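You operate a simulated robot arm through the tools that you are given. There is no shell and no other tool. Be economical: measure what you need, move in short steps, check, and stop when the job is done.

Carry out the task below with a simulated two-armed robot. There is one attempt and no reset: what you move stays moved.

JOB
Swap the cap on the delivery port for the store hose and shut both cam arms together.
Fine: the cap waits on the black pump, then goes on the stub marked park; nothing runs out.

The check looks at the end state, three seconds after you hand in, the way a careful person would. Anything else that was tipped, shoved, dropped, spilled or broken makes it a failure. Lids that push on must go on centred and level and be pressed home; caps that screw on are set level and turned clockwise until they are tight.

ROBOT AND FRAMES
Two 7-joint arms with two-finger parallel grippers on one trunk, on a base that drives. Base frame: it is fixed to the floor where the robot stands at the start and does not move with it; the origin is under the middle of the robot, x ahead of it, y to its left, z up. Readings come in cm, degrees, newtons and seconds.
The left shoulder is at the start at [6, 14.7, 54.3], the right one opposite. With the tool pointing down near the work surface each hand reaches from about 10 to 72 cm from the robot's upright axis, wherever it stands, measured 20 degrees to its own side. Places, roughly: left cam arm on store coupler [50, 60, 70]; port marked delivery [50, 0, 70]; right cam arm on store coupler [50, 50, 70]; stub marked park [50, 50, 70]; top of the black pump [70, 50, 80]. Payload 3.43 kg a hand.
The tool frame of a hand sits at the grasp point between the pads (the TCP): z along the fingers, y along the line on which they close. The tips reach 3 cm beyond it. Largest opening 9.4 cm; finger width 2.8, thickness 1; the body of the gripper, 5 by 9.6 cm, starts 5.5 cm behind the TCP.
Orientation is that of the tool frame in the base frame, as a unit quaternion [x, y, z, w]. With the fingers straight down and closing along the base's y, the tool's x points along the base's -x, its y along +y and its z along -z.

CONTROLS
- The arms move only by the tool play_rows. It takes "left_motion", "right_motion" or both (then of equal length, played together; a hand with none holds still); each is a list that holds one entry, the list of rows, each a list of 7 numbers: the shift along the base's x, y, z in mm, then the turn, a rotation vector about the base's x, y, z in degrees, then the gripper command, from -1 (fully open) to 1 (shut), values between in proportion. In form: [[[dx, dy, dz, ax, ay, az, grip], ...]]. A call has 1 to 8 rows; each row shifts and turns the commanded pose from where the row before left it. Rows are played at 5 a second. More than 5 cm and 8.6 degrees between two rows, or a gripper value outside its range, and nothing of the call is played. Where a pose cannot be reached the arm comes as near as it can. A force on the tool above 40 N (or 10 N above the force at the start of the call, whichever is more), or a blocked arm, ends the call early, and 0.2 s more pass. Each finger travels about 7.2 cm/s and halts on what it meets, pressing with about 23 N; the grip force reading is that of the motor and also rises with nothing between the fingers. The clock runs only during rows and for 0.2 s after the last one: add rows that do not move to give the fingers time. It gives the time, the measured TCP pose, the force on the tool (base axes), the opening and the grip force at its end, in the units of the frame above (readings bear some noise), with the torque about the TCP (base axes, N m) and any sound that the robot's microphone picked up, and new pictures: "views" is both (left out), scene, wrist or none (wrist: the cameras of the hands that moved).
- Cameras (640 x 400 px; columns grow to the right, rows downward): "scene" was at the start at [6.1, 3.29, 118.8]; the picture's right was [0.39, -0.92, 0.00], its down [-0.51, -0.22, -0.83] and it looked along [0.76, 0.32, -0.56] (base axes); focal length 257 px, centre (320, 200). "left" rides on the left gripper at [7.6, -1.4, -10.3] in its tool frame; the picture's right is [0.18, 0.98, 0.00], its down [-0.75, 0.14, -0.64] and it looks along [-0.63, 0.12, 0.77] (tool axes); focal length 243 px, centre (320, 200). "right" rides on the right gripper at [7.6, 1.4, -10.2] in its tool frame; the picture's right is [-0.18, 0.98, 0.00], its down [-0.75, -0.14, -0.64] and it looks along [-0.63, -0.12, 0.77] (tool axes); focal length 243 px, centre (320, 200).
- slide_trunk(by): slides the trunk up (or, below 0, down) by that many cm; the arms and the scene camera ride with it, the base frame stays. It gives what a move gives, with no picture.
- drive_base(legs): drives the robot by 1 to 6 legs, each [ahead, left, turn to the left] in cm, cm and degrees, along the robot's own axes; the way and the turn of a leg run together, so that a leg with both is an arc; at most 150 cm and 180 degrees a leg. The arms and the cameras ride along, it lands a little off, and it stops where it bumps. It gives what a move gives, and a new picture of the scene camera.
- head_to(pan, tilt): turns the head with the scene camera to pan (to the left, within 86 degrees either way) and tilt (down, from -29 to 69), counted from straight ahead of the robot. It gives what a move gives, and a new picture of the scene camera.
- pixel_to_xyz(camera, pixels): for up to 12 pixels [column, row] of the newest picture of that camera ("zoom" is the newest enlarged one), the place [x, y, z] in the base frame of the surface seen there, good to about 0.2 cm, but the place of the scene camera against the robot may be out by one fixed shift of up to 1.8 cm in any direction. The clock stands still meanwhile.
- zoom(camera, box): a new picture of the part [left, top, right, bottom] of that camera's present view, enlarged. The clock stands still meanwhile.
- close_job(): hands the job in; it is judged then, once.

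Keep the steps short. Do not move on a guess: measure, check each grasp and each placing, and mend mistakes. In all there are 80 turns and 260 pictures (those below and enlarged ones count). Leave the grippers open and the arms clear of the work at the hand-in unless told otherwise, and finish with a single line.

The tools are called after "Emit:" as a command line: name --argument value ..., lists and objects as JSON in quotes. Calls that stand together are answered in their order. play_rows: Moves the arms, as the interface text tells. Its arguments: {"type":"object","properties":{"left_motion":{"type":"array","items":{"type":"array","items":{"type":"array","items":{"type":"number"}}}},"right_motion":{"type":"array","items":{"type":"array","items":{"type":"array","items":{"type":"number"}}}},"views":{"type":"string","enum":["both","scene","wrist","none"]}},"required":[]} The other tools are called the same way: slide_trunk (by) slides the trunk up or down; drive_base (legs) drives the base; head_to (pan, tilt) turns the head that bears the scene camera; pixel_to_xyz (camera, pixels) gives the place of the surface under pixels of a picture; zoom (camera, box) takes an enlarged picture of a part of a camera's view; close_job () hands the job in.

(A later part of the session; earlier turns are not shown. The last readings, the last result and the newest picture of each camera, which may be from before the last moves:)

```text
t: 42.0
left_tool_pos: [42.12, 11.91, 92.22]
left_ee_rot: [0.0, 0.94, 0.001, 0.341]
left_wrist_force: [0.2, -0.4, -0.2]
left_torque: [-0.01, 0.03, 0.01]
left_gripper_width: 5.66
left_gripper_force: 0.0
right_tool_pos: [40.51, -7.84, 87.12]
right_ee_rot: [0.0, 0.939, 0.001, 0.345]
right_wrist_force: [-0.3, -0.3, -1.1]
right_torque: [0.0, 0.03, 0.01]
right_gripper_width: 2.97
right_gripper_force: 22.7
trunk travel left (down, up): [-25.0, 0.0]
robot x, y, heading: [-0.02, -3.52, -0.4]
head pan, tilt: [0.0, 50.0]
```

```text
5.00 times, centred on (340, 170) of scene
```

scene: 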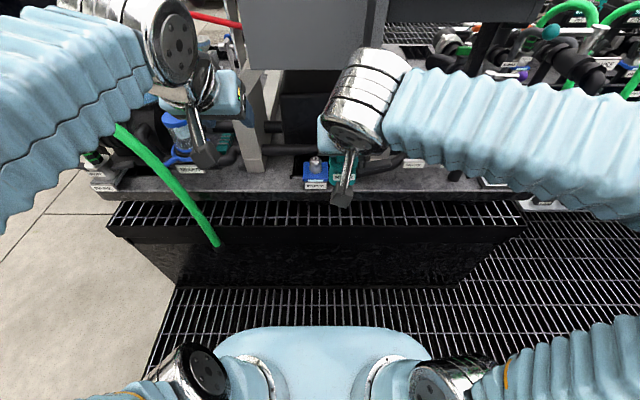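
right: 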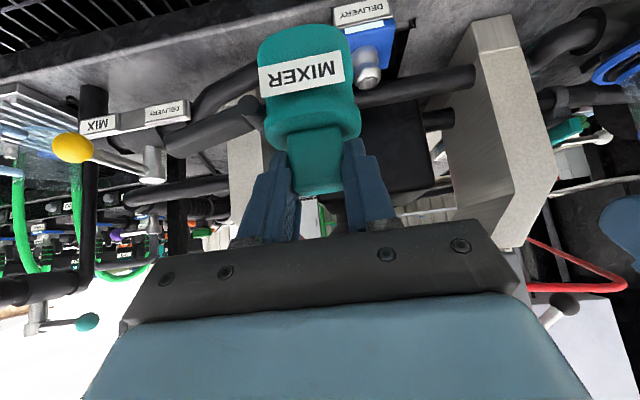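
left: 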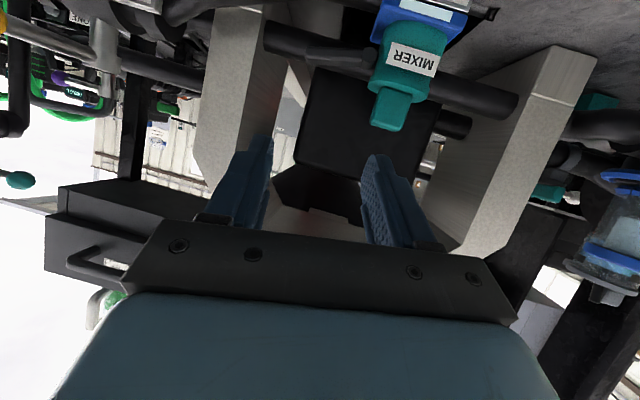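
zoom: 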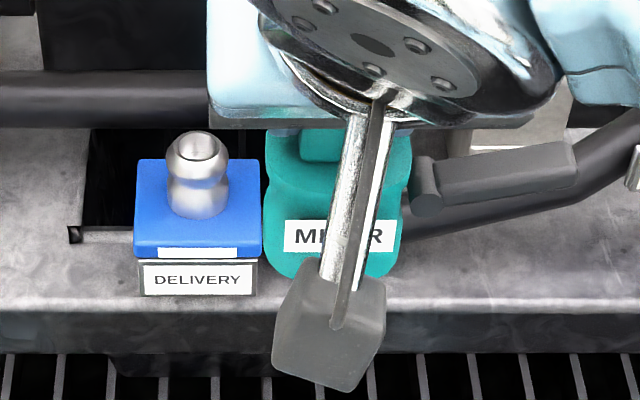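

Cap is level in the grip. Port is clean, open-topped stub. Now back off 6 cm and drive left 56 cm, carrying the cap toward the pump, staying in front of the hose.

Emit:
drive_base --legs '[[-6, 0, 0], [0, 56, 0]]'

Emit:
play_rows --right_motion '[[[0, 0, 45, 0, 0, 0, 1], [0, 0, 45, 0, 0, 0, 1], [0, 0, 40, 0, 0, 0, 1], [0, 0, 20, 0, 0, 0, 1]]]' --left_motion '[[[0, 20, 0, 0, 0, 0, -0.2], [0, 20, 0, 0, 0, 0, -0.2], [0, 20, 0, 0, 0, 0, -0.2], [0, 0, 0, 0, 0, 0, -0.2]]]' --views "both"

```text
t: 45.7
left_tool_pos: [36.24, 67.54, 92.25]
left_ee_rot: [0.0, 0.94, 0.002, 0.34]
left_wrist_force: [-0.2, -0.5, -0.3]
left_torque: [-0.02, -0.01, 0.02]
left_gripper_width: 5.63
left_gripper_force: 0.0
right_tool_pos: [34.65, 47.8, 87.08]
right_ee_rot: [0.0, 0.938, 0.003, 0.346]
right_wrist_force: [-0.1, -1.0, 0.4]
right_torque: [0.03, 0.06, 0.02]
right_gripper_width: 2.97
right_gripper_force: 22.9
trunk travel left (down, up): [-25.0, 0.0]
robot x, y, heading: [-5.99, 51.99, -0.3]
head pan, tilt: [0.0, 50.0]
```

scene: 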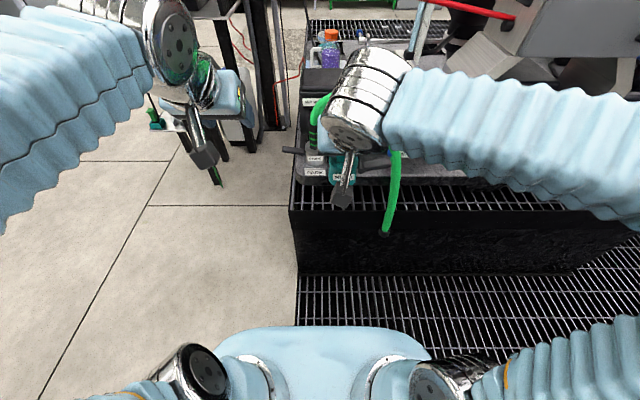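

```text
t: 46.7
left_tool_pos: [36.28, 73.54, 92.13]
left_ee_rot: [0.0, 0.94, 0.001, 0.34]
left_wrist_force: [1.0, -0.2, 0.7]
left_torque: [0.0, -0.02, -0.01]
left_gripper_width: 5.65
left_gripper_force: 0.1
right_tool_pos: [34.57, 47.85, 101.99]
right_ee_rot: [0.0, 0.939, 0.002, 0.345]
right_wrist_force: [0.3, -0.1, -1.7]
right_torque: [0.02, -0.03, 0.01]
right_gripper_width: 2.99
right_gripper_force: 23.3
trunk travel left (down, up): [-25.0, 0.0]
robot x, y, heading: [-5.65, 52.34, -0.3]
head pan, tilt: [0.0, 50.0]
```

scene: 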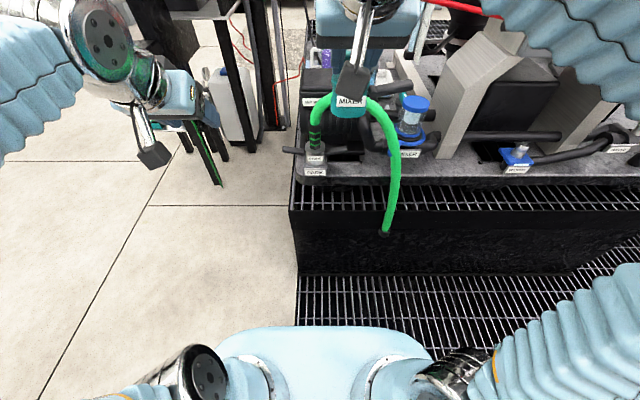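
right: 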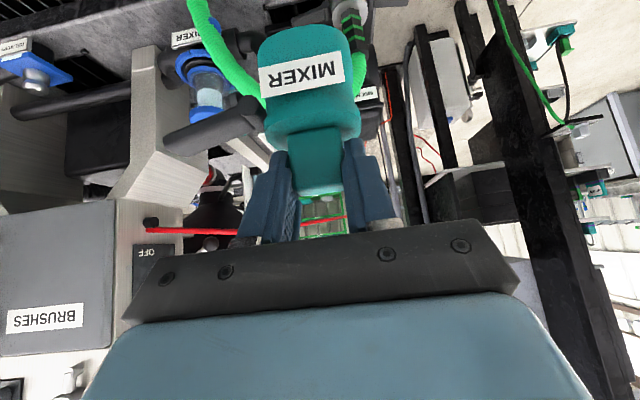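
left: 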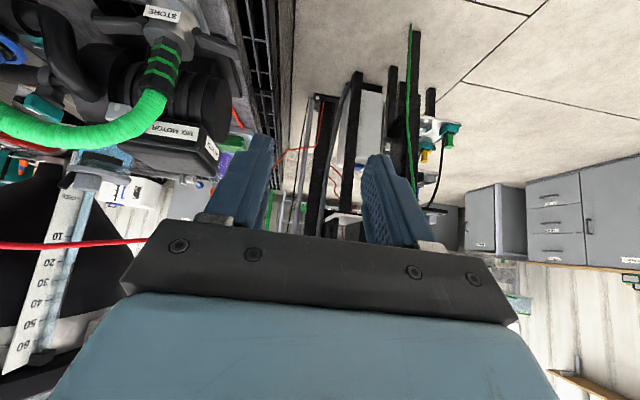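

Look at the pump top before going over: enlarge left and scene views.

Emit:
zoom --camera "left" --box '[0, 0, 260, 200]'

Emit:
pixel_to_xyz --camera "left" --pixels '[[205, 95], [215, 130], [170, 130], [150, 75], [165, 12], [212, 150], [225, 110], [195, 100]]'

Emit:
head_to --pan 8 --tilt 32

```text
2.00 times, centred on (130, 100) of left
```

zoom: 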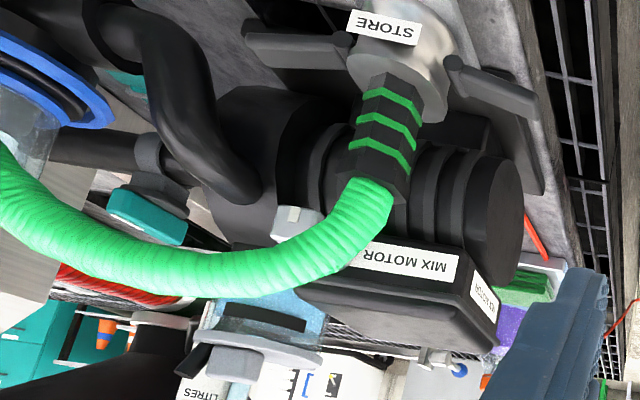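

```text
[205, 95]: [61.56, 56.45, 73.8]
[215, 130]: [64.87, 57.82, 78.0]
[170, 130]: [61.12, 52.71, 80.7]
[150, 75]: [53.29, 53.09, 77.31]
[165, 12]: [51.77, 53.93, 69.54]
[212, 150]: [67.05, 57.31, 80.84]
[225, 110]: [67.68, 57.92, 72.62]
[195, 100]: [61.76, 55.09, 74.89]
```

```text
t: 47.5
left_tool_pos: [36.27, 73.56, 92.17]
left_ee_rot: [0.001, 0.94, 0.001, 0.34]
left_wrist_force: [-0.6, 0.2, 1.1]
left_torque: [-0.03, 0.02, 0.02]
left_gripper_width: 5.65
left_gripper_force: 0.1
right_tool_pos: [34.64, 47.9, 102.02]
right_ee_rot: [0.001, 0.938, 0.002, 0.345]
right_wrist_force: [-0.8, -0.2, -0.3]
right_torque: [0.01, 0.02, 0.01]
right_gripper_width: 2.99
right_gripper_force: 23.0
trunk travel left (down, up): [-25.0, 0.0]
robot x, y, heading: [-5.9, 52.12, 0.1]
head pan, tilt: [8.0, 32.0]
```

scene: 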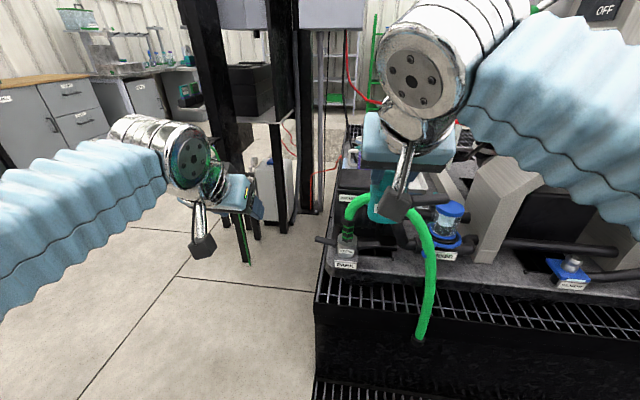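

The black motor-pump's flat top is at z≈84.6, x 62–72, y 45–57. Drive ahead 15 cm with the cap held above the hose.

Emit:
drive_base --legs '[[15, 0, 0]]'

Emit:
play_rows --right_motion '[[[30, 8, 0, 0, 0, 0, 1], [30, 8, 0, 0, 0, 0, 1], [30, 8, 0, 0, 0, 0, 1], [30, 8, 0, 0, 0, 0, 1], [30, 4, 0, 0, 0, 0, 1], [15, 0, 0, 0, 0, 0, 1], [0, 0, 0, 0, 0, 0, 1]]]' --views "both"

```text
t: 48.9
left_tool_pos: [51.09, 73.39, 92.18]
left_ee_rot: [0.002, 0.94, 0.001, 0.341]
left_wrist_force: [-0.8, 0.6, 0.0]
left_torque: [-0.01, 0.03, 0.02]
left_gripper_width: 5.62
left_gripper_force: 0.1
right_tool_pos: [49.35, 47.81, 102.06]
right_ee_rot: [0.002, 0.939, 0.001, 0.345]
right_wrist_force: [-0.1, -0.1, -1.9]
right_torque: [0.02, -0.02, 0.01]
right_gripper_width: 2.96
right_gripper_force: 22.9
trunk travel left (down, up): [-25.0, 0.0]
robot x, y, heading: [8.86, 52.56, -0.4]
head pan, tilt: [8.0, 32.0]
```

scene: 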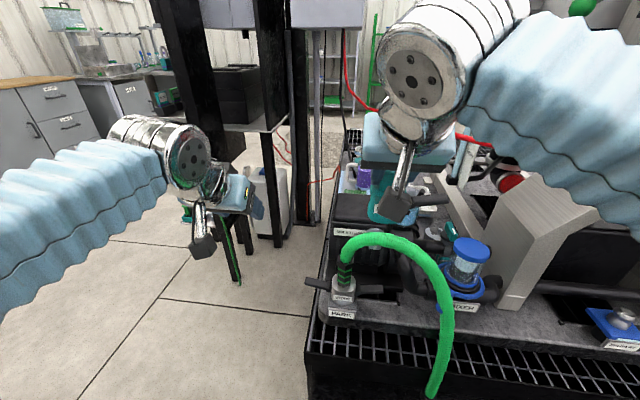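

```text
t: 50.5
left_tool_pos: [51.06, 73.47, 92.14]
left_ee_rot: [0.001, 0.94, 0.001, 0.34]
left_wrist_force: [0.8, 0.2, 0.0]
left_torque: [0.02, 0.0, 0.03]
left_gripper_width: 5.66
left_gripper_force: 0.1
right_tool_pos: [66.08, 51.42, 101.82]
right_ee_rot: [0.0, 0.938, 0.002, 0.345]
right_wrist_force: [0.0, -0.3, -2.4]
right_torque: [0.0, -0.04, -0.01]
right_gripper_width: 2.99
right_gripper_force: 23.4
trunk travel left (down, up): [-25.0, 0.0]
robot x, y, heading: [8.84, 52.34, -0.1]
head pan, tilt: [8.0, 32.0]
```

scene: 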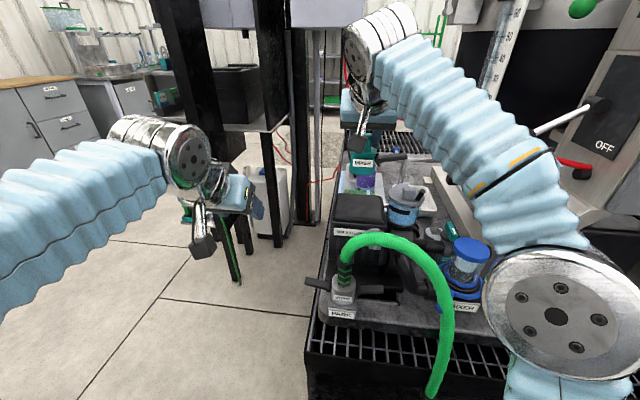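
right: 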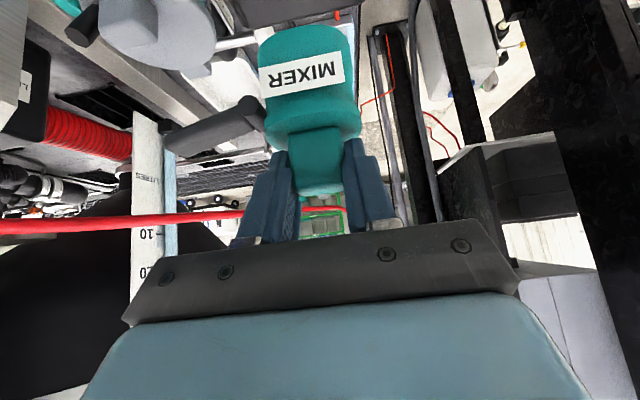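

Hand above the pump. Measure the pump top in the scene view.

Emit:
zoom --camera "scene" --box '[300, 130, 460, 260]'

Emit:
pixel_to_xyz --camera "zoom" --pixels '[[150, 300], [180, 280], [330, 270], [310, 360], [140, 380], [165, 260], [230, 320], [340, 370], [250, 150], [240, 190], [270, 215], [370, 270]]'

```text
3.08 times, centred on (380, 195) of scene
```

zoom: 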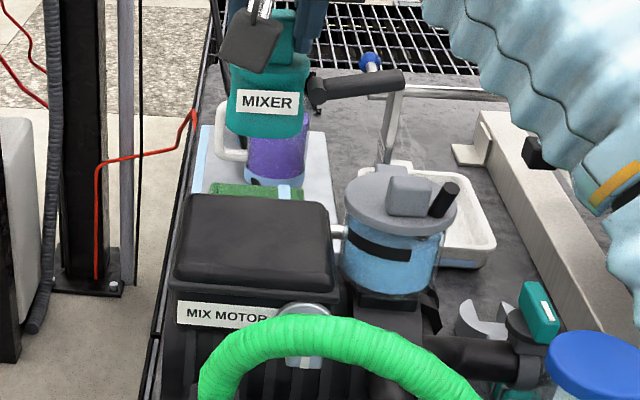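

```text
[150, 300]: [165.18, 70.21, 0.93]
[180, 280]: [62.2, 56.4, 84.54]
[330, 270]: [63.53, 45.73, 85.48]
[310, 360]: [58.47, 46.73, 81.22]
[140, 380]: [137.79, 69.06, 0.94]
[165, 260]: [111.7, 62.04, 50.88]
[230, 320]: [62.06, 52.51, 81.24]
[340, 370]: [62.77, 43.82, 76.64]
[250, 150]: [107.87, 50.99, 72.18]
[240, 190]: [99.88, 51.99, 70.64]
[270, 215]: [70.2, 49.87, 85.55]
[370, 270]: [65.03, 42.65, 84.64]
```

I'll set it at about (66.8, 53.4) so the cap's lever stays clear of the sight jar. Lower to just above.

Emit:
play_rows --right_motion '[[[7, 20, 0, 0, 0, 0, 1], [0, 0, -30, 0, 0, 0, 1], [0, 0, -30, 0, 0, 0, 1], [0, 0, -20, 0, 0, 0, 1], [0, 0, 0, 0, 0, 0, 1]]]' --views "scene"

Emit:
zoom --camera "scene" --box '[300, 130, 460, 260]'

Emit:
zoom --camera "left" --box '[0, 0, 300, 200]'

```text
t: 51.7
left_tool_pos: [51.11, 73.39, 92.28]
left_ee_rot: [0.001, 0.94, 0.0, 0.34]
left_wrist_force: [0.3, 0.6, 0.2]
left_torque: [0.01, -0.02, -0.02]
left_gripper_width: 5.67
left_gripper_force: 0.1
right_tool_pos: [66.7, 53.36, 94.0]
right_ee_rot: [0.001, 0.938, 0.002, 0.345]
right_wrist_force: [0.3, 0.3, -0.7]
right_torque: [0.01, 0.03, 0.03]
right_gripper_width: 2.98
right_gripper_force: 23.2
trunk travel left (down, up): [-25.0, 0.0]
robot x, y, heading: [9.31, 52.36, -0.1]
head pan, tilt: [8.0, 32.0]
```

scene: 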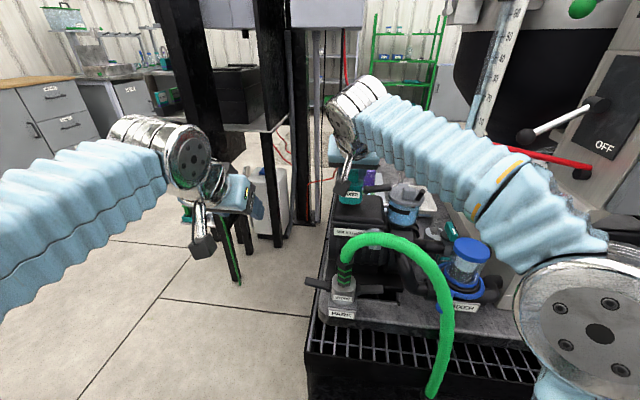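

```text
3.08 times, centred on (380, 195) of scene
```

zoom: 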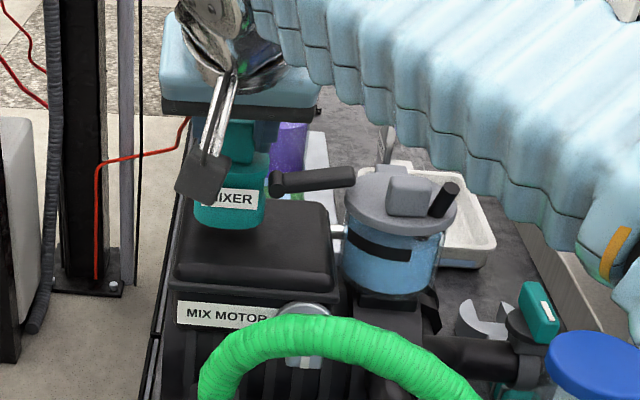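

```text
2.00 times, centred on (150, 100) of left
```

zoom: 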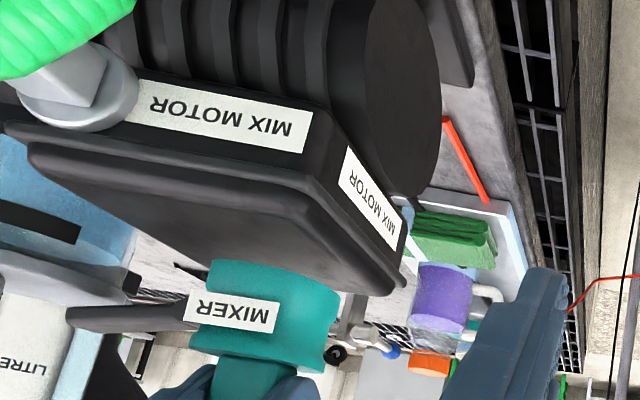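

Cap is over the top with a small gap. Lower slowly until it touches.

Emit:
play_rows --right_motion '[[[0, 0, -8, 0, 0, 0, 1], [0, 0, -4, 0, 0, 0, 1], [0, 0, -4, 0, 0, 0, 1]]]' --views "none"

Emit:
zoom --camera "left" --box '[0, 0, 300, 200]'

```text
t: 52.5
left_tool_pos: [50.95, 73.42, 92.28]
left_ee_rot: [0.0, 0.94, 0.002, 0.341]
left_wrist_force: [0.0, -0.5, 0.3]
left_torque: [0.02, -0.01, 0.01]
left_gripper_width: 5.65
left_gripper_force: 0.1
right_tool_pos: [66.57, 53.48, 92.5]
right_ee_rot: [0.0, 0.938, 0.003, 0.347]
right_wrist_force: [3.2, 0.8, 9.5]
right_torque: [-0.17, -0.45, 0.1]
right_gripper_width: 2.96
right_gripper_force: 22.9
trunk travel left (down, up): [-25.0, 0.0]
robot x, y, heading: [8.96, 52.38, 0.0]
head pan, tilt: [8.0, 32.0]
```

```text
2.00 times, centred on (150, 100) of left
```

zoom: 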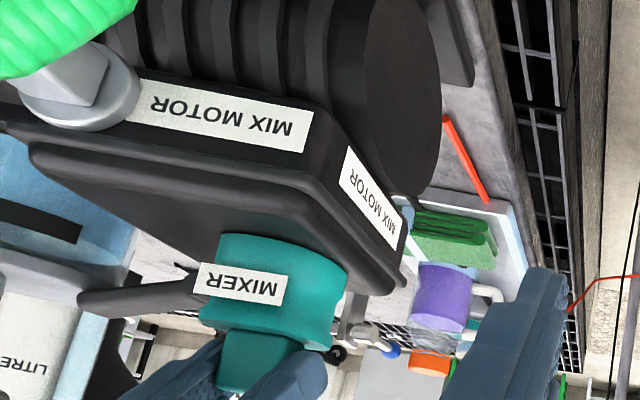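

Contact (9.5 N). Ease 1 mm, release the fingers slowly and see if it stands.

Emit:
play_rows --right_motion '[[[0, 0, 1.5, 0, 0, 0, 0.3], [0, 0, 0, 0, 0, 0, 0.1], [0, 0, 0, 0, 0, 0, -0.2], [0, 0, 0, 0, 0, 0, -0.2]]]' --views "both"

Emit:
zoom --camera "left" --box '[0, 0, 300, 200]'

Emit:
zoom --camera "right" --box '[180, 20, 460, 220]'

```text
t: 53.5
left_tool_pos: [51.09, 73.41, 92.26]
left_ee_rot: [0.001, 0.94, 0.001, 0.341]
left_wrist_force: [0.2, -0.4, -0.2]
left_torque: [-0.01, -0.02, 0.02]
left_gripper_width: 5.65
left_gripper_force: 0.1
right_tool_pos: [66.49, 53.43, 92.32]
right_ee_rot: [0.001, 0.938, 0.002, 0.346]
right_wrist_force: [-0.4, -0.6, 0.0]
right_torque: [0.02, -0.01, -0.01]
right_gripper_width: 5.67
right_gripper_force: 0.0
trunk travel left (down, up): [-25.0, 0.0]
robot x, y, heading: [8.98, 52.35, -0.3]
head pan, tilt: [8.0, 32.0]
```

scene: 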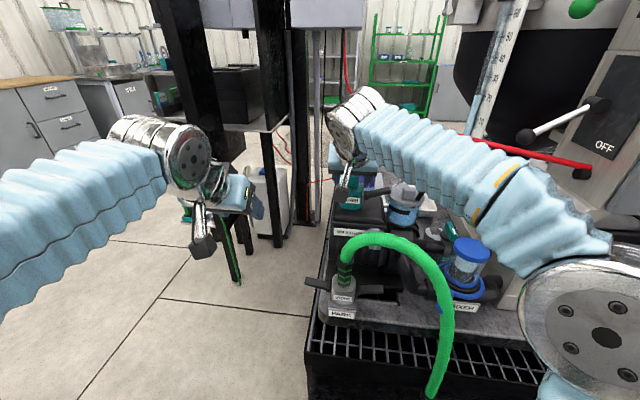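
right: 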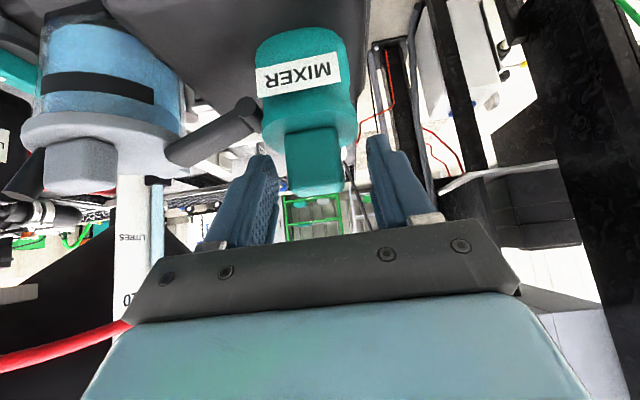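

```text
2.00 times, centred on (150, 100) of left
```

zoom: 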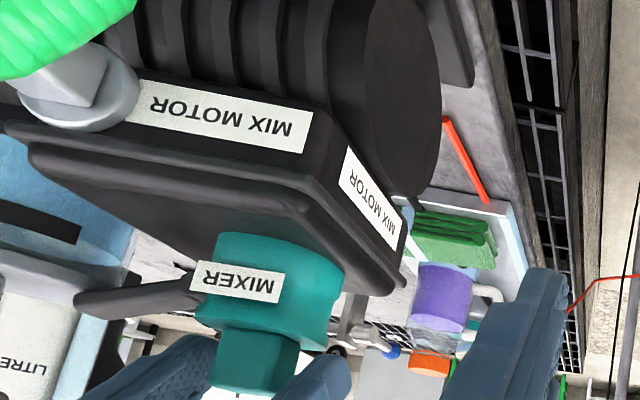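

```text
2.00 times, centred on (320, 120) of right
```

zoom: 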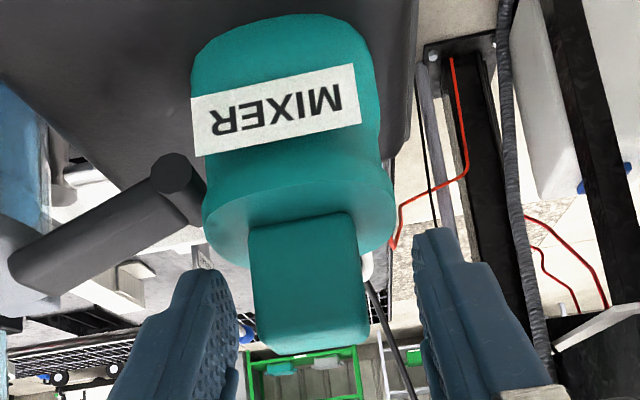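

The cap stands upright on the pump. Retract the right hand back along its axis and over the hose.

Emit:
play_rows --right_motion '[[[-25, 0, 30, 0, 0, 0, -0.2], [-25, 0, 30, 0, 0, 0, -0.2], [-30, -5, 30, 0, 0, 0, -0.2], [-45, -10, 0, 0, 0, 0, -0.2], [-45, -10, 0, 0, 0, 0, -0.2], [-45, -10, 0, 0, 0, 0, -0.2], [-45, -10, 0, 0, 0, 0, -0.2], [-30, -20, 0, 0, 0, 0, -0.2]]]' --views "none"

Emit:
drive_base --legs '[[-7, -9, 0]]'

```text
t: 55.3
left_tool_pos: [51.14, 73.51, 92.17]
left_ee_rot: [0.0, 0.94, 0.0, 0.341]
left_wrist_force: [0.3, 0.3, -0.1]
left_torque: [-0.02, 0.01, -0.03]
left_gripper_width: 5.64
left_gripper_force: 0.0
right_tool_pos: [37.6, 46.93, 101.56]
right_ee_rot: [0.0, 0.938, 0.002, 0.346]
right_wrist_force: [0.3, -0.4, 0.5]
right_torque: [0.0, 0.0, -0.02]
right_gripper_width: 5.63
right_gripper_force: 0.2
trunk travel left (down, up): [-25.0, 0.0]
robot x, y, heading: [9.38, 52.0, -0.2]
head pan, tilt: [8.0, 32.0]
```

```text
t: 56.5
left_tool_pos: [44.08, 64.15, 92.14]
left_ee_rot: [0.001, 0.94, 0.0, 0.341]
left_wrist_force: [-0.1, -0.2, -0.4]
left_torque: [0.0, 0.01, -0.01]
left_gripper_width: 5.68
left_gripper_force: 0.0
right_tool_pos: [30.61, 37.78, 101.47]
right_ee_rot: [0.0, 0.938, 0.001, 0.346]
right_wrist_force: [-0.8, 0.3, 0.0]
right_torque: [-0.02, -0.01, 0.03]
right_gripper_width: 5.62
right_gripper_force: 0.0
trunk travel left (down, up): [-25.0, 0.0]
robot x, y, heading: [1.78, 43.04, -0.2]
head pan, tilt: [8.0, 32.0]
```

scene: 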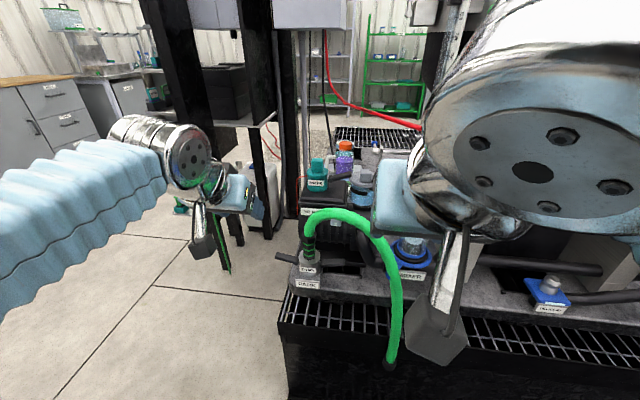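

Now bring the left hand in front of the hose collar with more tilt (55°); the right hand moves aside.

Emit:
play_rows --left_motion '[[[0, -30, -10, 0, 0, 0, -0.2], [0, -30, -10, 0, 0, 0, -0.2], [0, -30, -10, 0, -5, 0, -0.2], [0, -17, -15, 0, -5, 0, -0.2], [0, 0, -20, 0, -5, 0, -0.2], [0, 0, 0, 0, 0, 0, -0.2]]]' --right_motion '[[[0, -30, -10, 0, 0, 0, -0.2], [0, -30, -10, 0, 0, 0, -0.2], [0, -30, -10, 0, 0, 0, -0.2], [0, -30, -10, 0, 0, 0, -0.2], [0, -30, -10, 0, 0, 0, -0.2], [0, 0, 0, 0, 0, 0, -0.2]]]' --views "both"

Emit:
zoom --camera "left" --box '[200, 0, 440, 160]'

```text
t: 57.9
left_tool_pos: [44.09, 53.54, 85.83]
left_ee_rot: [0.0, 0.888, 0.001, 0.46]
left_wrist_force: [0.4, 0.3, 0.3]
left_torque: [0.01, -0.02, 0.0]
left_gripper_width: 5.63
left_gripper_force: 0.1
right_tool_pos: [30.62, 22.84, 96.39]
right_ee_rot: [0.0, 0.939, 0.002, 0.345]
right_wrist_force: [0.6, -0.9, 0.0]
right_torque: [0.01, 0.01, 0.0]
right_gripper_width: 5.65
right_gripper_force: 0.0
trunk travel left (down, up): [-25.0, 0.0]
robot x, y, heading: [2.08, 43.27, -0.2]
head pan, tilt: [8.0, 32.0]
```

scene: 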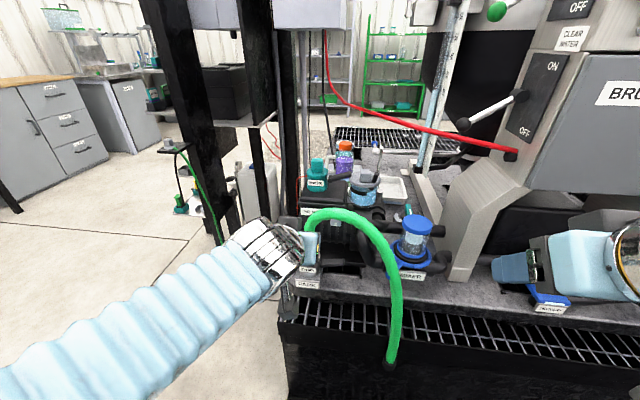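
right: 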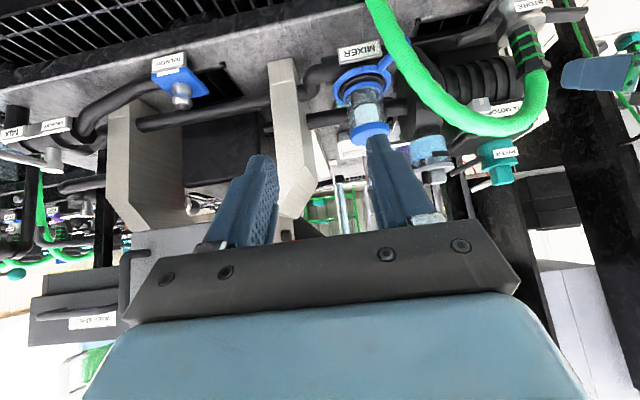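
left: 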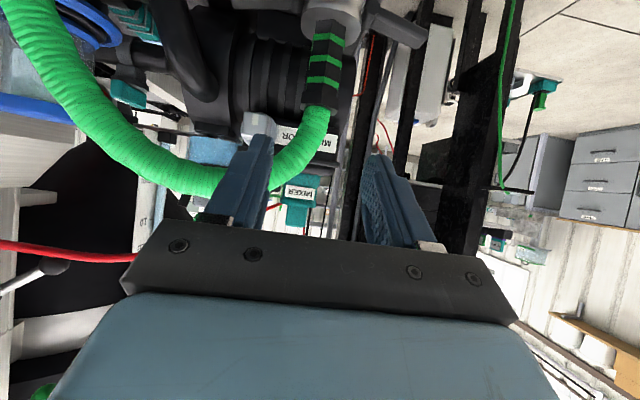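

```text
2.50 times, centred on (320, 80) of left
```

zoom: 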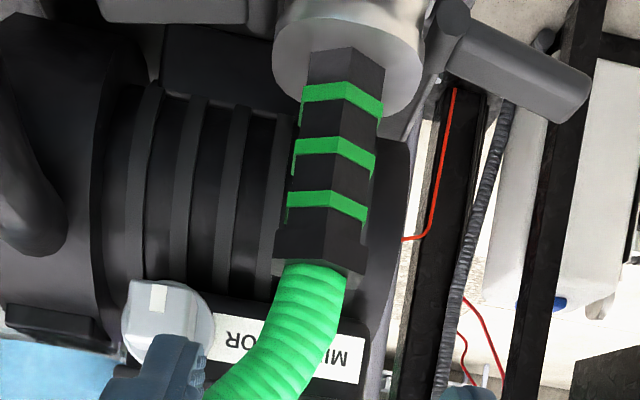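

Tilt worked. The collar is hexagonal; measure along it.

Emit:
pixel_to_xyz --camera "left" --pixels '[[331, 25], [328, 45], [326, 65], [325, 85], [323, 97], [310, 100], [340, 100], [318, 125], [305, 150], [326, 10], [313, 70], [340, 70]]'

```text
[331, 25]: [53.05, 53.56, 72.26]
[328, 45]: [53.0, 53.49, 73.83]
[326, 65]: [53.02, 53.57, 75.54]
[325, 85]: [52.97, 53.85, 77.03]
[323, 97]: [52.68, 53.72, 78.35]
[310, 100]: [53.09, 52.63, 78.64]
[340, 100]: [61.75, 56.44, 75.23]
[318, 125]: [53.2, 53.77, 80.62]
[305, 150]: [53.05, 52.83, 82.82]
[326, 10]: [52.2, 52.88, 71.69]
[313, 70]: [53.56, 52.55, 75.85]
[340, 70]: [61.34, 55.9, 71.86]
```

Collar centre ≈ (54.4, 53.6), z 72–78. Approach along tool axis to TCP (54.2, 53.6, 75.8).

Emit:
play_rows --left_motion '[[[17, 0, -27, 0, 0, 0, -0.2], [18, 1, -27, 0, 0, 0, -0.2], [22, 0, -15, 0, 0, 0, -0.2], [22, 0, -16, 0, 0, 0, -0.2], [22, 0, -15, 0, 0, 0, -0.2], [0, 0, 0, 0, 0, 0, -0.2]]]' --views "wrist"

```text
t: 59.3
left_tool_pos: [54.23, 53.6, 75.67]
left_ee_rot: [0.001, 0.888, 0.0, 0.46]
left_wrist_force: [-0.4, 0.7, -0.3]
left_torque: [-0.01, -0.03, 0.02]
left_gripper_width: 5.65
left_gripper_force: 0.0
right_tool_pos: [30.59, 22.76, 96.47]
right_ee_rot: [0.0, 0.938, 0.002, 0.346]
right_wrist_force: [-0.3, 0.6, -0.4]
right_torque: [0.01, 0.01, -0.02]
right_gripper_width: 5.62
right_gripper_force: 0.1
trunk travel left (down, up): [-25.0, 0.0]
robot x, y, heading: [1.77, 42.96, 0.0]
head pan, tilt: [8.0, 32.0]
```

left: 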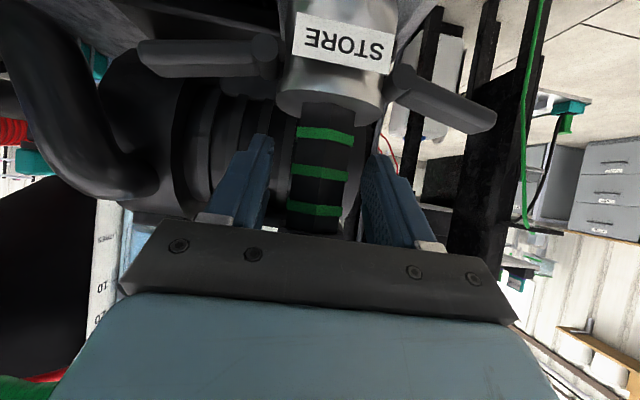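

Centred on the collar. Close firmly.

Emit:
play_rows --left_motion '[[[0, 0, 0, 0, 0, 0, 0.4], [0, 0, 0, 0, 0, 0, 1], [0, 0, 0, 0, 0, 0, 1], [0, 0, 2, 0, 0, 0, 1], [0, 0, 3, 0, 0, 0, 1]]]' --views "wrist"

```text
t: 60.5
left_tool_pos: [54.14, 53.72, 76.14]
left_ee_rot: [0.001, 0.888, 0.001, 0.46]
left_wrist_force: [1.0, -0.1, -3.6]
left_torque: [-0.01, 0.01, -0.02]
left_gripper_width: 3.19
left_gripper_force: 22.5
right_tool_pos: [30.66, 22.66, 96.48]
right_ee_rot: [0.0, 0.939, 0.002, 0.345]
right_wrist_force: [0.3, -0.9, -0.5]
right_torque: [0.0, 0.0, -0.04]
right_gripper_width: 5.65
right_gripper_force: 0.0
trunk travel left (down, up): [-25.0, 0.0]
robot x, y, heading: [1.64, 43.15, -0.1]
head pan, tilt: [8.0, 32.0]
```

left: 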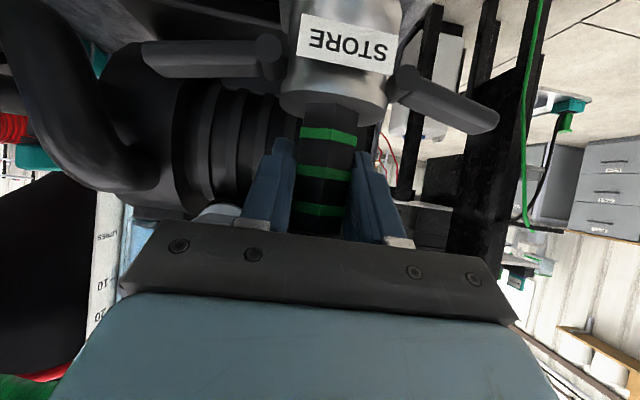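

Force −3.6 N only (hose weight). Continue lifting slowly.

Emit:
play_rows --left_motion '[[[0, 0, 5, 0, 0, 0, 1], [0, 0, 8, 0, 0, 0, 1], [0, 0, 10, 0, 0, 0, 1], [0, 0, 10, 0, 0, 0, 1]]]' --views "both"

Emit:
zoom --camera "left" --box '[200, 0, 440, 160]'

```text
t: 61.5
left_tool_pos: [54.13, 53.74, 79.45]
left_ee_rot: [0.001, 0.888, 0.001, 0.46]
left_wrist_force: [0.0, 0.1, -3.1]
left_torque: [0.02, -0.02, -0.02]
left_gripper_width: 3.22
left_gripper_force: 23.0
right_tool_pos: [30.59, 22.66, 96.46]
right_ee_rot: [-0.001, 0.939, 0.003, 0.344]
right_wrist_force: [0.0, 0.0, -0.3]
right_torque: [0.02, -0.03, -0.01]
right_gripper_width: 5.65
right_gripper_force: 0.0
trunk travel left (down, up): [-25.0, 0.0]
robot x, y, heading: [2.15, 43.47, -0.0]
head pan, tilt: [8.0, 32.0]
```

scene: 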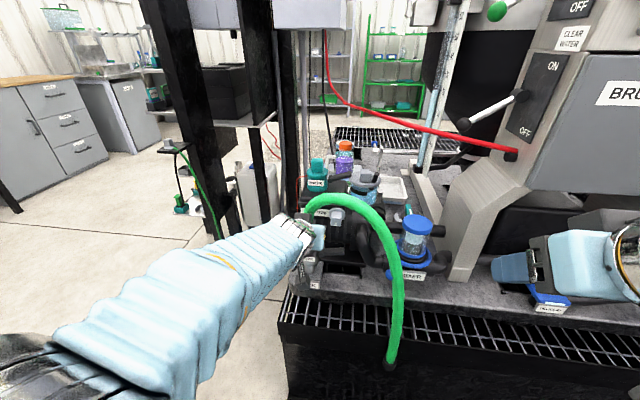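
left: 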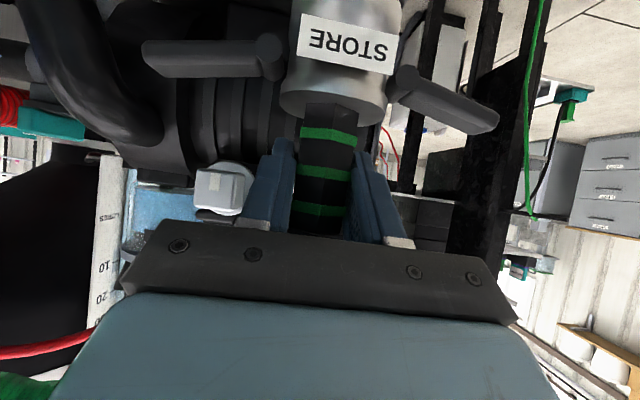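

```text
2.50 times, centred on (320, 80) of left
```

zoom: 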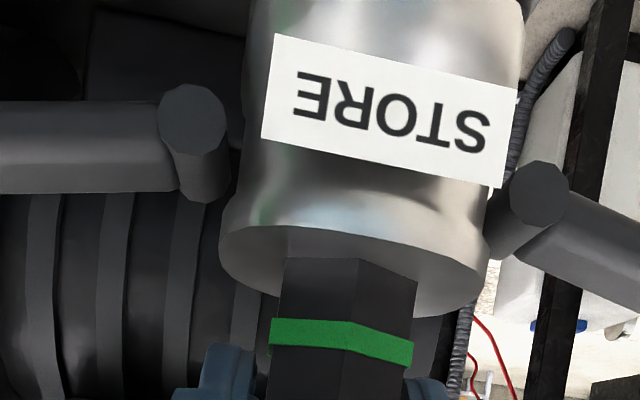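

Coupler is coming off freely. Lift on, then draw back in front of the bench.

Emit:
play_rows --left_motion '[[[0, 0, 20, 0, 0, 0, 1], [0, 0, 25, 0, 0, 0, 1], [0, 0, 25, 0, 0, 0, 1], [-20, 0, 25, 0, 0, 0, 1], [-30, 0, 15, 0, 0, 0, 1], [-30, 0, 10, 0, 0, 0, 1], [-20, 0, 0, 0, 0, 0, 1]]]' --views "both"

```text
t: 63.1
left_tool_pos: [44.13, 53.74, 91.52]
left_ee_rot: [0.0, 0.888, 0.001, 0.46]
left_wrist_force: [-0.3, -0.4, -2.7]
left_torque: [-0.03, 0.01, 0.01]
left_gripper_width: 3.24
left_gripper_force: 23.2
right_tool_pos: [30.55, 22.75, 96.46]
right_ee_rot: [-0.001, 0.938, 0.002, 0.345]
right_wrist_force: [0.4, 0.2, -0.4]
right_torque: [-0.03, -0.01, 0.02]
right_gripper_width: 5.63
right_gripper_force: 0.1
trunk travel left (down, up): [-25.0, 0.0]
robot x, y, heading: [1.82, 42.85, -0.4]
head pan, tilt: [8.0, 32.0]
```

scene: 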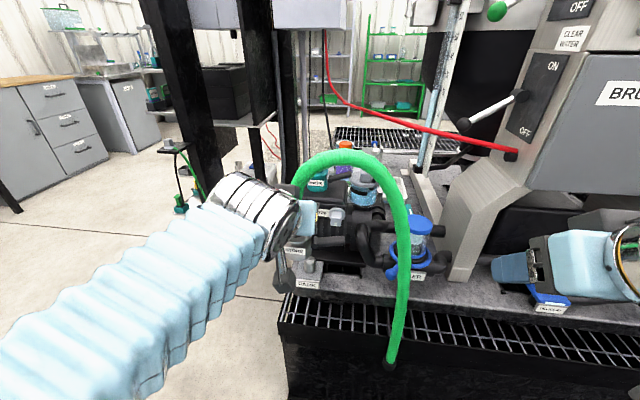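
left: 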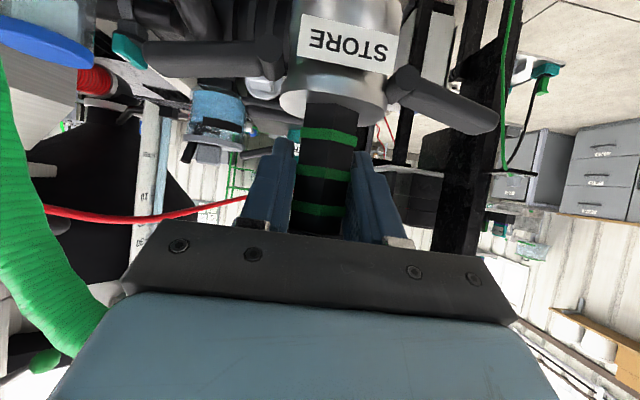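

Hose held upright. Drive right in stages, 27 cm first, watching the hose.

Emit:
drive_base --legs '[[0, -27, 0]]'

```text
t: 65.0
left_tool_pos: [44.11, 26.5, 91.56]
left_ee_rot: [0.0, 0.888, 0.001, 0.459]
left_wrist_force: [-0.5, 0.9, -3.3]
left_torque: [-0.01, -0.01, -0.03]
left_gripper_width: 3.23
left_gripper_force: 23.0
right_tool_pos: [30.57, -4.52, 96.37]
right_ee_rot: [-0.001, 0.938, 0.003, 0.345]
right_wrist_force: [0.2, 0.0, -0.2]
right_torque: [0.02, -0.01, -0.01]
right_gripper_width: 5.65
right_gripper_force: 0.2
trunk travel left (down, up): [-25.0, 0.0]
robot x, y, heading: [1.81, 16.17, -0.1]
head pan, tilt: [8.0, 32.0]
```

scene: 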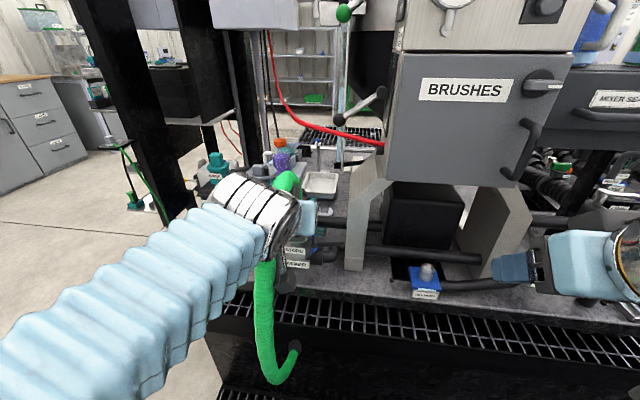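

Fine. Continue another 28 cm to the delivery port.

Emit:
drive_base --legs '[[0, -28.3, 0]]'

Emit:
zoom --camera "left" --box '[200, 0, 440, 160]'

```text
t: 67.0
left_tool_pos: [44.1, -1.74, 91.5]
left_ee_rot: [0.0, 0.888, 0.001, 0.46]
left_wrist_force: [0.1, 1.0, -3.3]
left_torque: [0.04, 0.0, -0.01]
left_gripper_width: 3.21
left_gripper_force: 22.7
right_tool_pos: [30.59, -32.79, 96.42]
right_ee_rot: [-0.001, 0.939, 0.002, 0.345]
right_wrist_force: [-0.1, 0.0, 0.3]
right_torque: [-0.03, -0.01, -0.03]
right_gripper_width: 5.62
right_gripper_force: 0.1
trunk travel left (down, up): [-25.0, 0.0]
robot x, y, heading: [1.96, -12.65, 0.0]
head pan, tilt: [8.0, 32.0]
```

scene: 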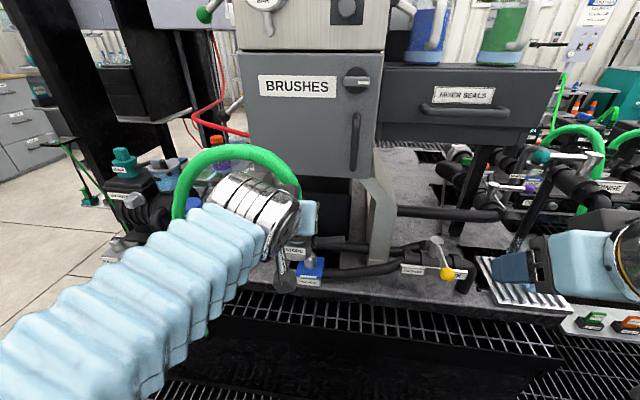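

```text
2.50 times, centred on (320, 80) of left
```

zoom: 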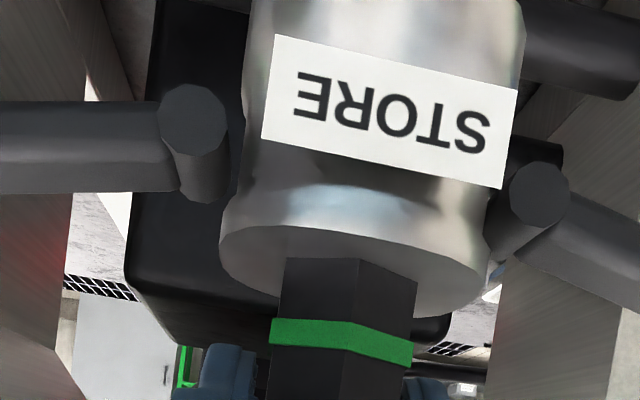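

Now measure the delivery stub precisely with the right wrist camera: bring it to about (36,−14,91), fingers closed.

Emit:
play_rows --right_motion '[[[10, 45, -10, 0, 0, 0, 1], [10, 45, -10, 0, 0, 0, 1], [15, 45, -15, 0, 0, 0, 1], [15, 45, -15, 0, 0, 0, 1], [0, 0, 0, 0, 0, 0, 1]]]' --views "wrist"

Emit:
zoom --camera "right" --box '[340, 0, 500, 100]'

```text
t: 68.2
left_tool_pos: [44.14, -1.74, 91.52]
left_ee_rot: [0.001, 0.888, 0.001, 0.46]
left_wrist_force: [0.8, 0.3, -3.8]
left_torque: [0.0, -0.02, 0.0]
left_gripper_width: 3.23
left_gripper_force: 22.9
right_tool_pos: [35.64, -14.72, 91.43]
right_ee_rot: [-0.001, 0.939, 0.003, 0.345]
right_wrist_force: [0.8, 0.5, 0.0]
right_torque: [0.02, 0.02, -0.04]
right_gripper_width: 0.0
right_gripper_force: 22.7
trunk travel left (down, up): [-25.0, 0.0]
robot x, y, heading: [1.7, -12.14, 0.1]
head pan, tilt: [8.0, 32.0]
```

right: 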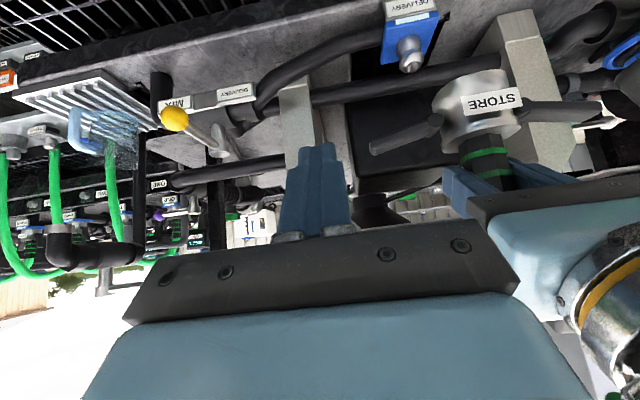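

```text
4.00 times, centred on (420, 50) of right
```

zoom: 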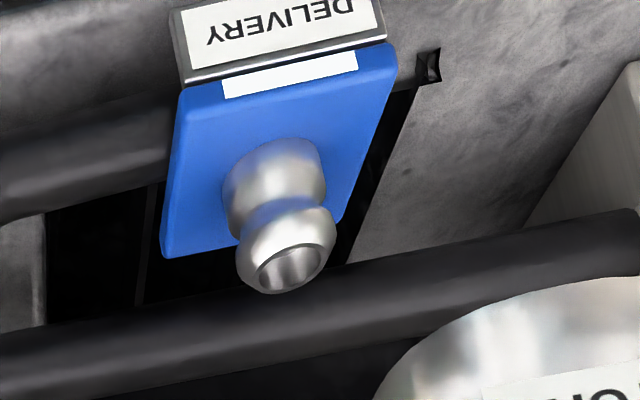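

Both the stub and the coupler are in one camera: measure both.

Emit:
pixel_to_xyz --camera "zoom" --pixels '[[245, 250], [330, 232], [285, 225], [262, 285], [318, 255], [228, 195], [320, 170], [275, 160], [170, 240], [345, 215], [180, 100], [390, 60]]'

Emit:
pixel_to_xyz --camera "right" --pixels '[[492, 102], [470, 105], [515, 97], [442, 115], [510, 85], [480, 80], [485, 155], [470, 165], [500, 160], [435, 122], [524, 110], [490, 130]]'

Emit:
zoom --camera "right" --box '[360, 50, 600, 200]'

```text
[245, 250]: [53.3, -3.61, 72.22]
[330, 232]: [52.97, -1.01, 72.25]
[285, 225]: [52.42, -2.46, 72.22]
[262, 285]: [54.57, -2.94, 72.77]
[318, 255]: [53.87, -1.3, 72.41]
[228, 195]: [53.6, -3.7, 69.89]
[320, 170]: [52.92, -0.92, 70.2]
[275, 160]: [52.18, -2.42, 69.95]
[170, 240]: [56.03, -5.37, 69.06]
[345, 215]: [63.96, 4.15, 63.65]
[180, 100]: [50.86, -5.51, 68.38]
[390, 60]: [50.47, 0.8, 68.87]
```

```text
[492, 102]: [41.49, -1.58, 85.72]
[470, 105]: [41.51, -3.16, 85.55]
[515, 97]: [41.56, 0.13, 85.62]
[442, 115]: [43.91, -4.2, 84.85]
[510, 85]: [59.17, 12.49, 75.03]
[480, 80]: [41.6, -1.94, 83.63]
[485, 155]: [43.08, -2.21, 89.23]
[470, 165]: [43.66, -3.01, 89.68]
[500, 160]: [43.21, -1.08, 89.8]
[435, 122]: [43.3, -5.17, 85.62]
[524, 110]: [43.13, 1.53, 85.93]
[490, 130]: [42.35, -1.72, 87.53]
```

```text
2.67 times, centred on (480, 125) of right
```

zoom: 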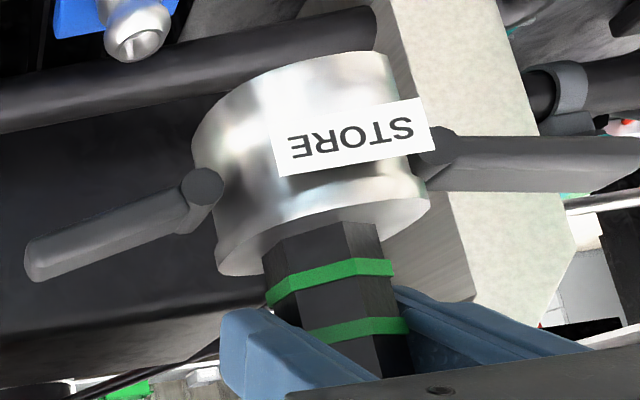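

To place by difference, I'd like both the empty park stub and the delivery stub in the scene camera. Turn the head.

Emit:
head_to --pan 25 --tilt 40

```text
t: 69.0
left_tool_pos: [44.18, -1.81, 91.43]
left_ee_rot: [0.0, 0.887, 0.002, 0.461]
left_wrist_force: [0.2, 0.8, -3.8]
left_torque: [-0.01, 0.05, 0.02]
left_gripper_width: 3.2
left_gripper_force: 22.8
right_tool_pos: [35.62, -14.74, 91.44]
right_ee_rot: [-0.001, 0.938, 0.002, 0.346]
right_wrist_force: [0.9, 0.6, -0.2]
right_torque: [0.0, 0.0, 0.0]
right_gripper_width: 0.0
right_gripper_force: 23.0
trunk travel left (down, up): [-25.0, 0.0]
robot x, y, heading: [1.68, -12.4, -0.0]
head pan, tilt: [25.0, 40.0]
```

scene: 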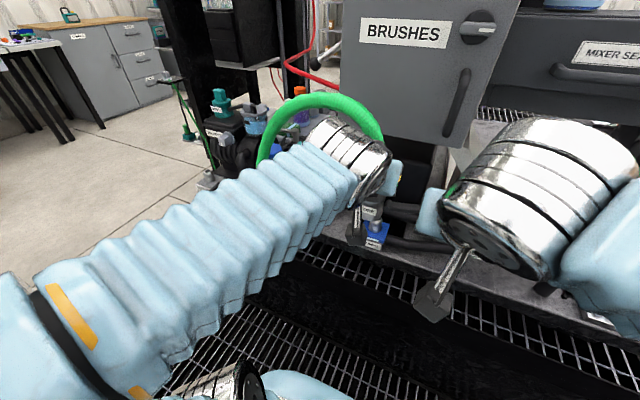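

Emit:
zoom --camera "scene" --box '[180, 150, 260, 200]'

Emit:
pixel_to_xyz --camera "zoom" --pixels '[[200, 200], [220, 180], [240, 180], [230, 200], [215, 230], [180, 280], [260, 200], [250, 240]]'

Emit:
zoom --camera "scene" --box '[340, 180, 420, 260]'

Emit:
pixel_to_xyz --camera "zoom" --pixels '[[300, 250], [310, 240], [290, 260], [320, 265], [300, 280], [280, 350], [335, 240], [300, 225]]'

```text
8.00 times, centred on (220, 175) of scene
```

zoom: 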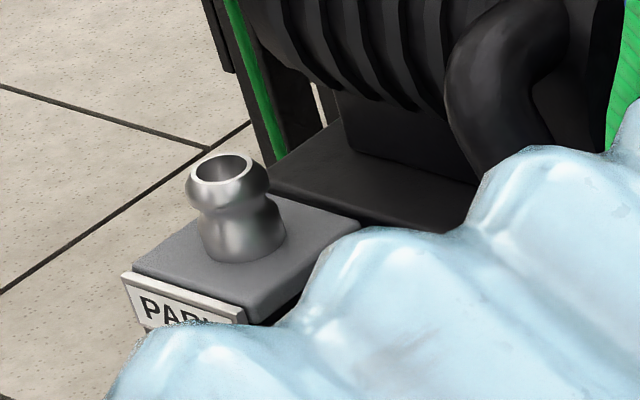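

```text
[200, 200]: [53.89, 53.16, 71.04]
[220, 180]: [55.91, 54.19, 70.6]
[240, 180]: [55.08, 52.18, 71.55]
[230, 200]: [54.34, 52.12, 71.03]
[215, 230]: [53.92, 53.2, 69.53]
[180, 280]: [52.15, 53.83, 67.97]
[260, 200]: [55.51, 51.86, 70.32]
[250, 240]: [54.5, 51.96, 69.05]
```

```text
5.00 times, centred on (380, 220) of scene
```

zoom: 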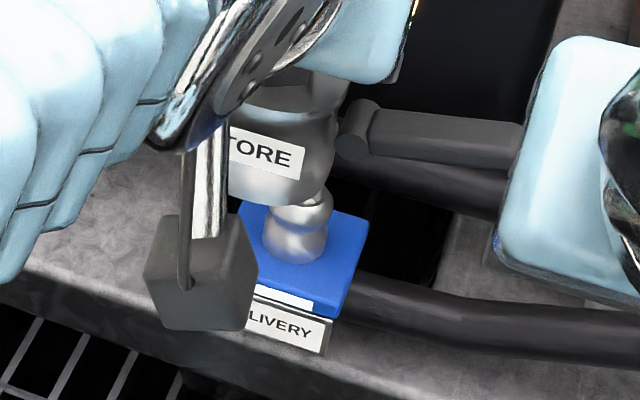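

```text
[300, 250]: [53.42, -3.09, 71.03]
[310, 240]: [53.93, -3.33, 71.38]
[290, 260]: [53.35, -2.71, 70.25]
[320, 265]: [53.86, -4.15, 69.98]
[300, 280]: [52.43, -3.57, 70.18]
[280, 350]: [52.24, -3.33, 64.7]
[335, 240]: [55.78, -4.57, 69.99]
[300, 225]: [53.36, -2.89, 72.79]
```

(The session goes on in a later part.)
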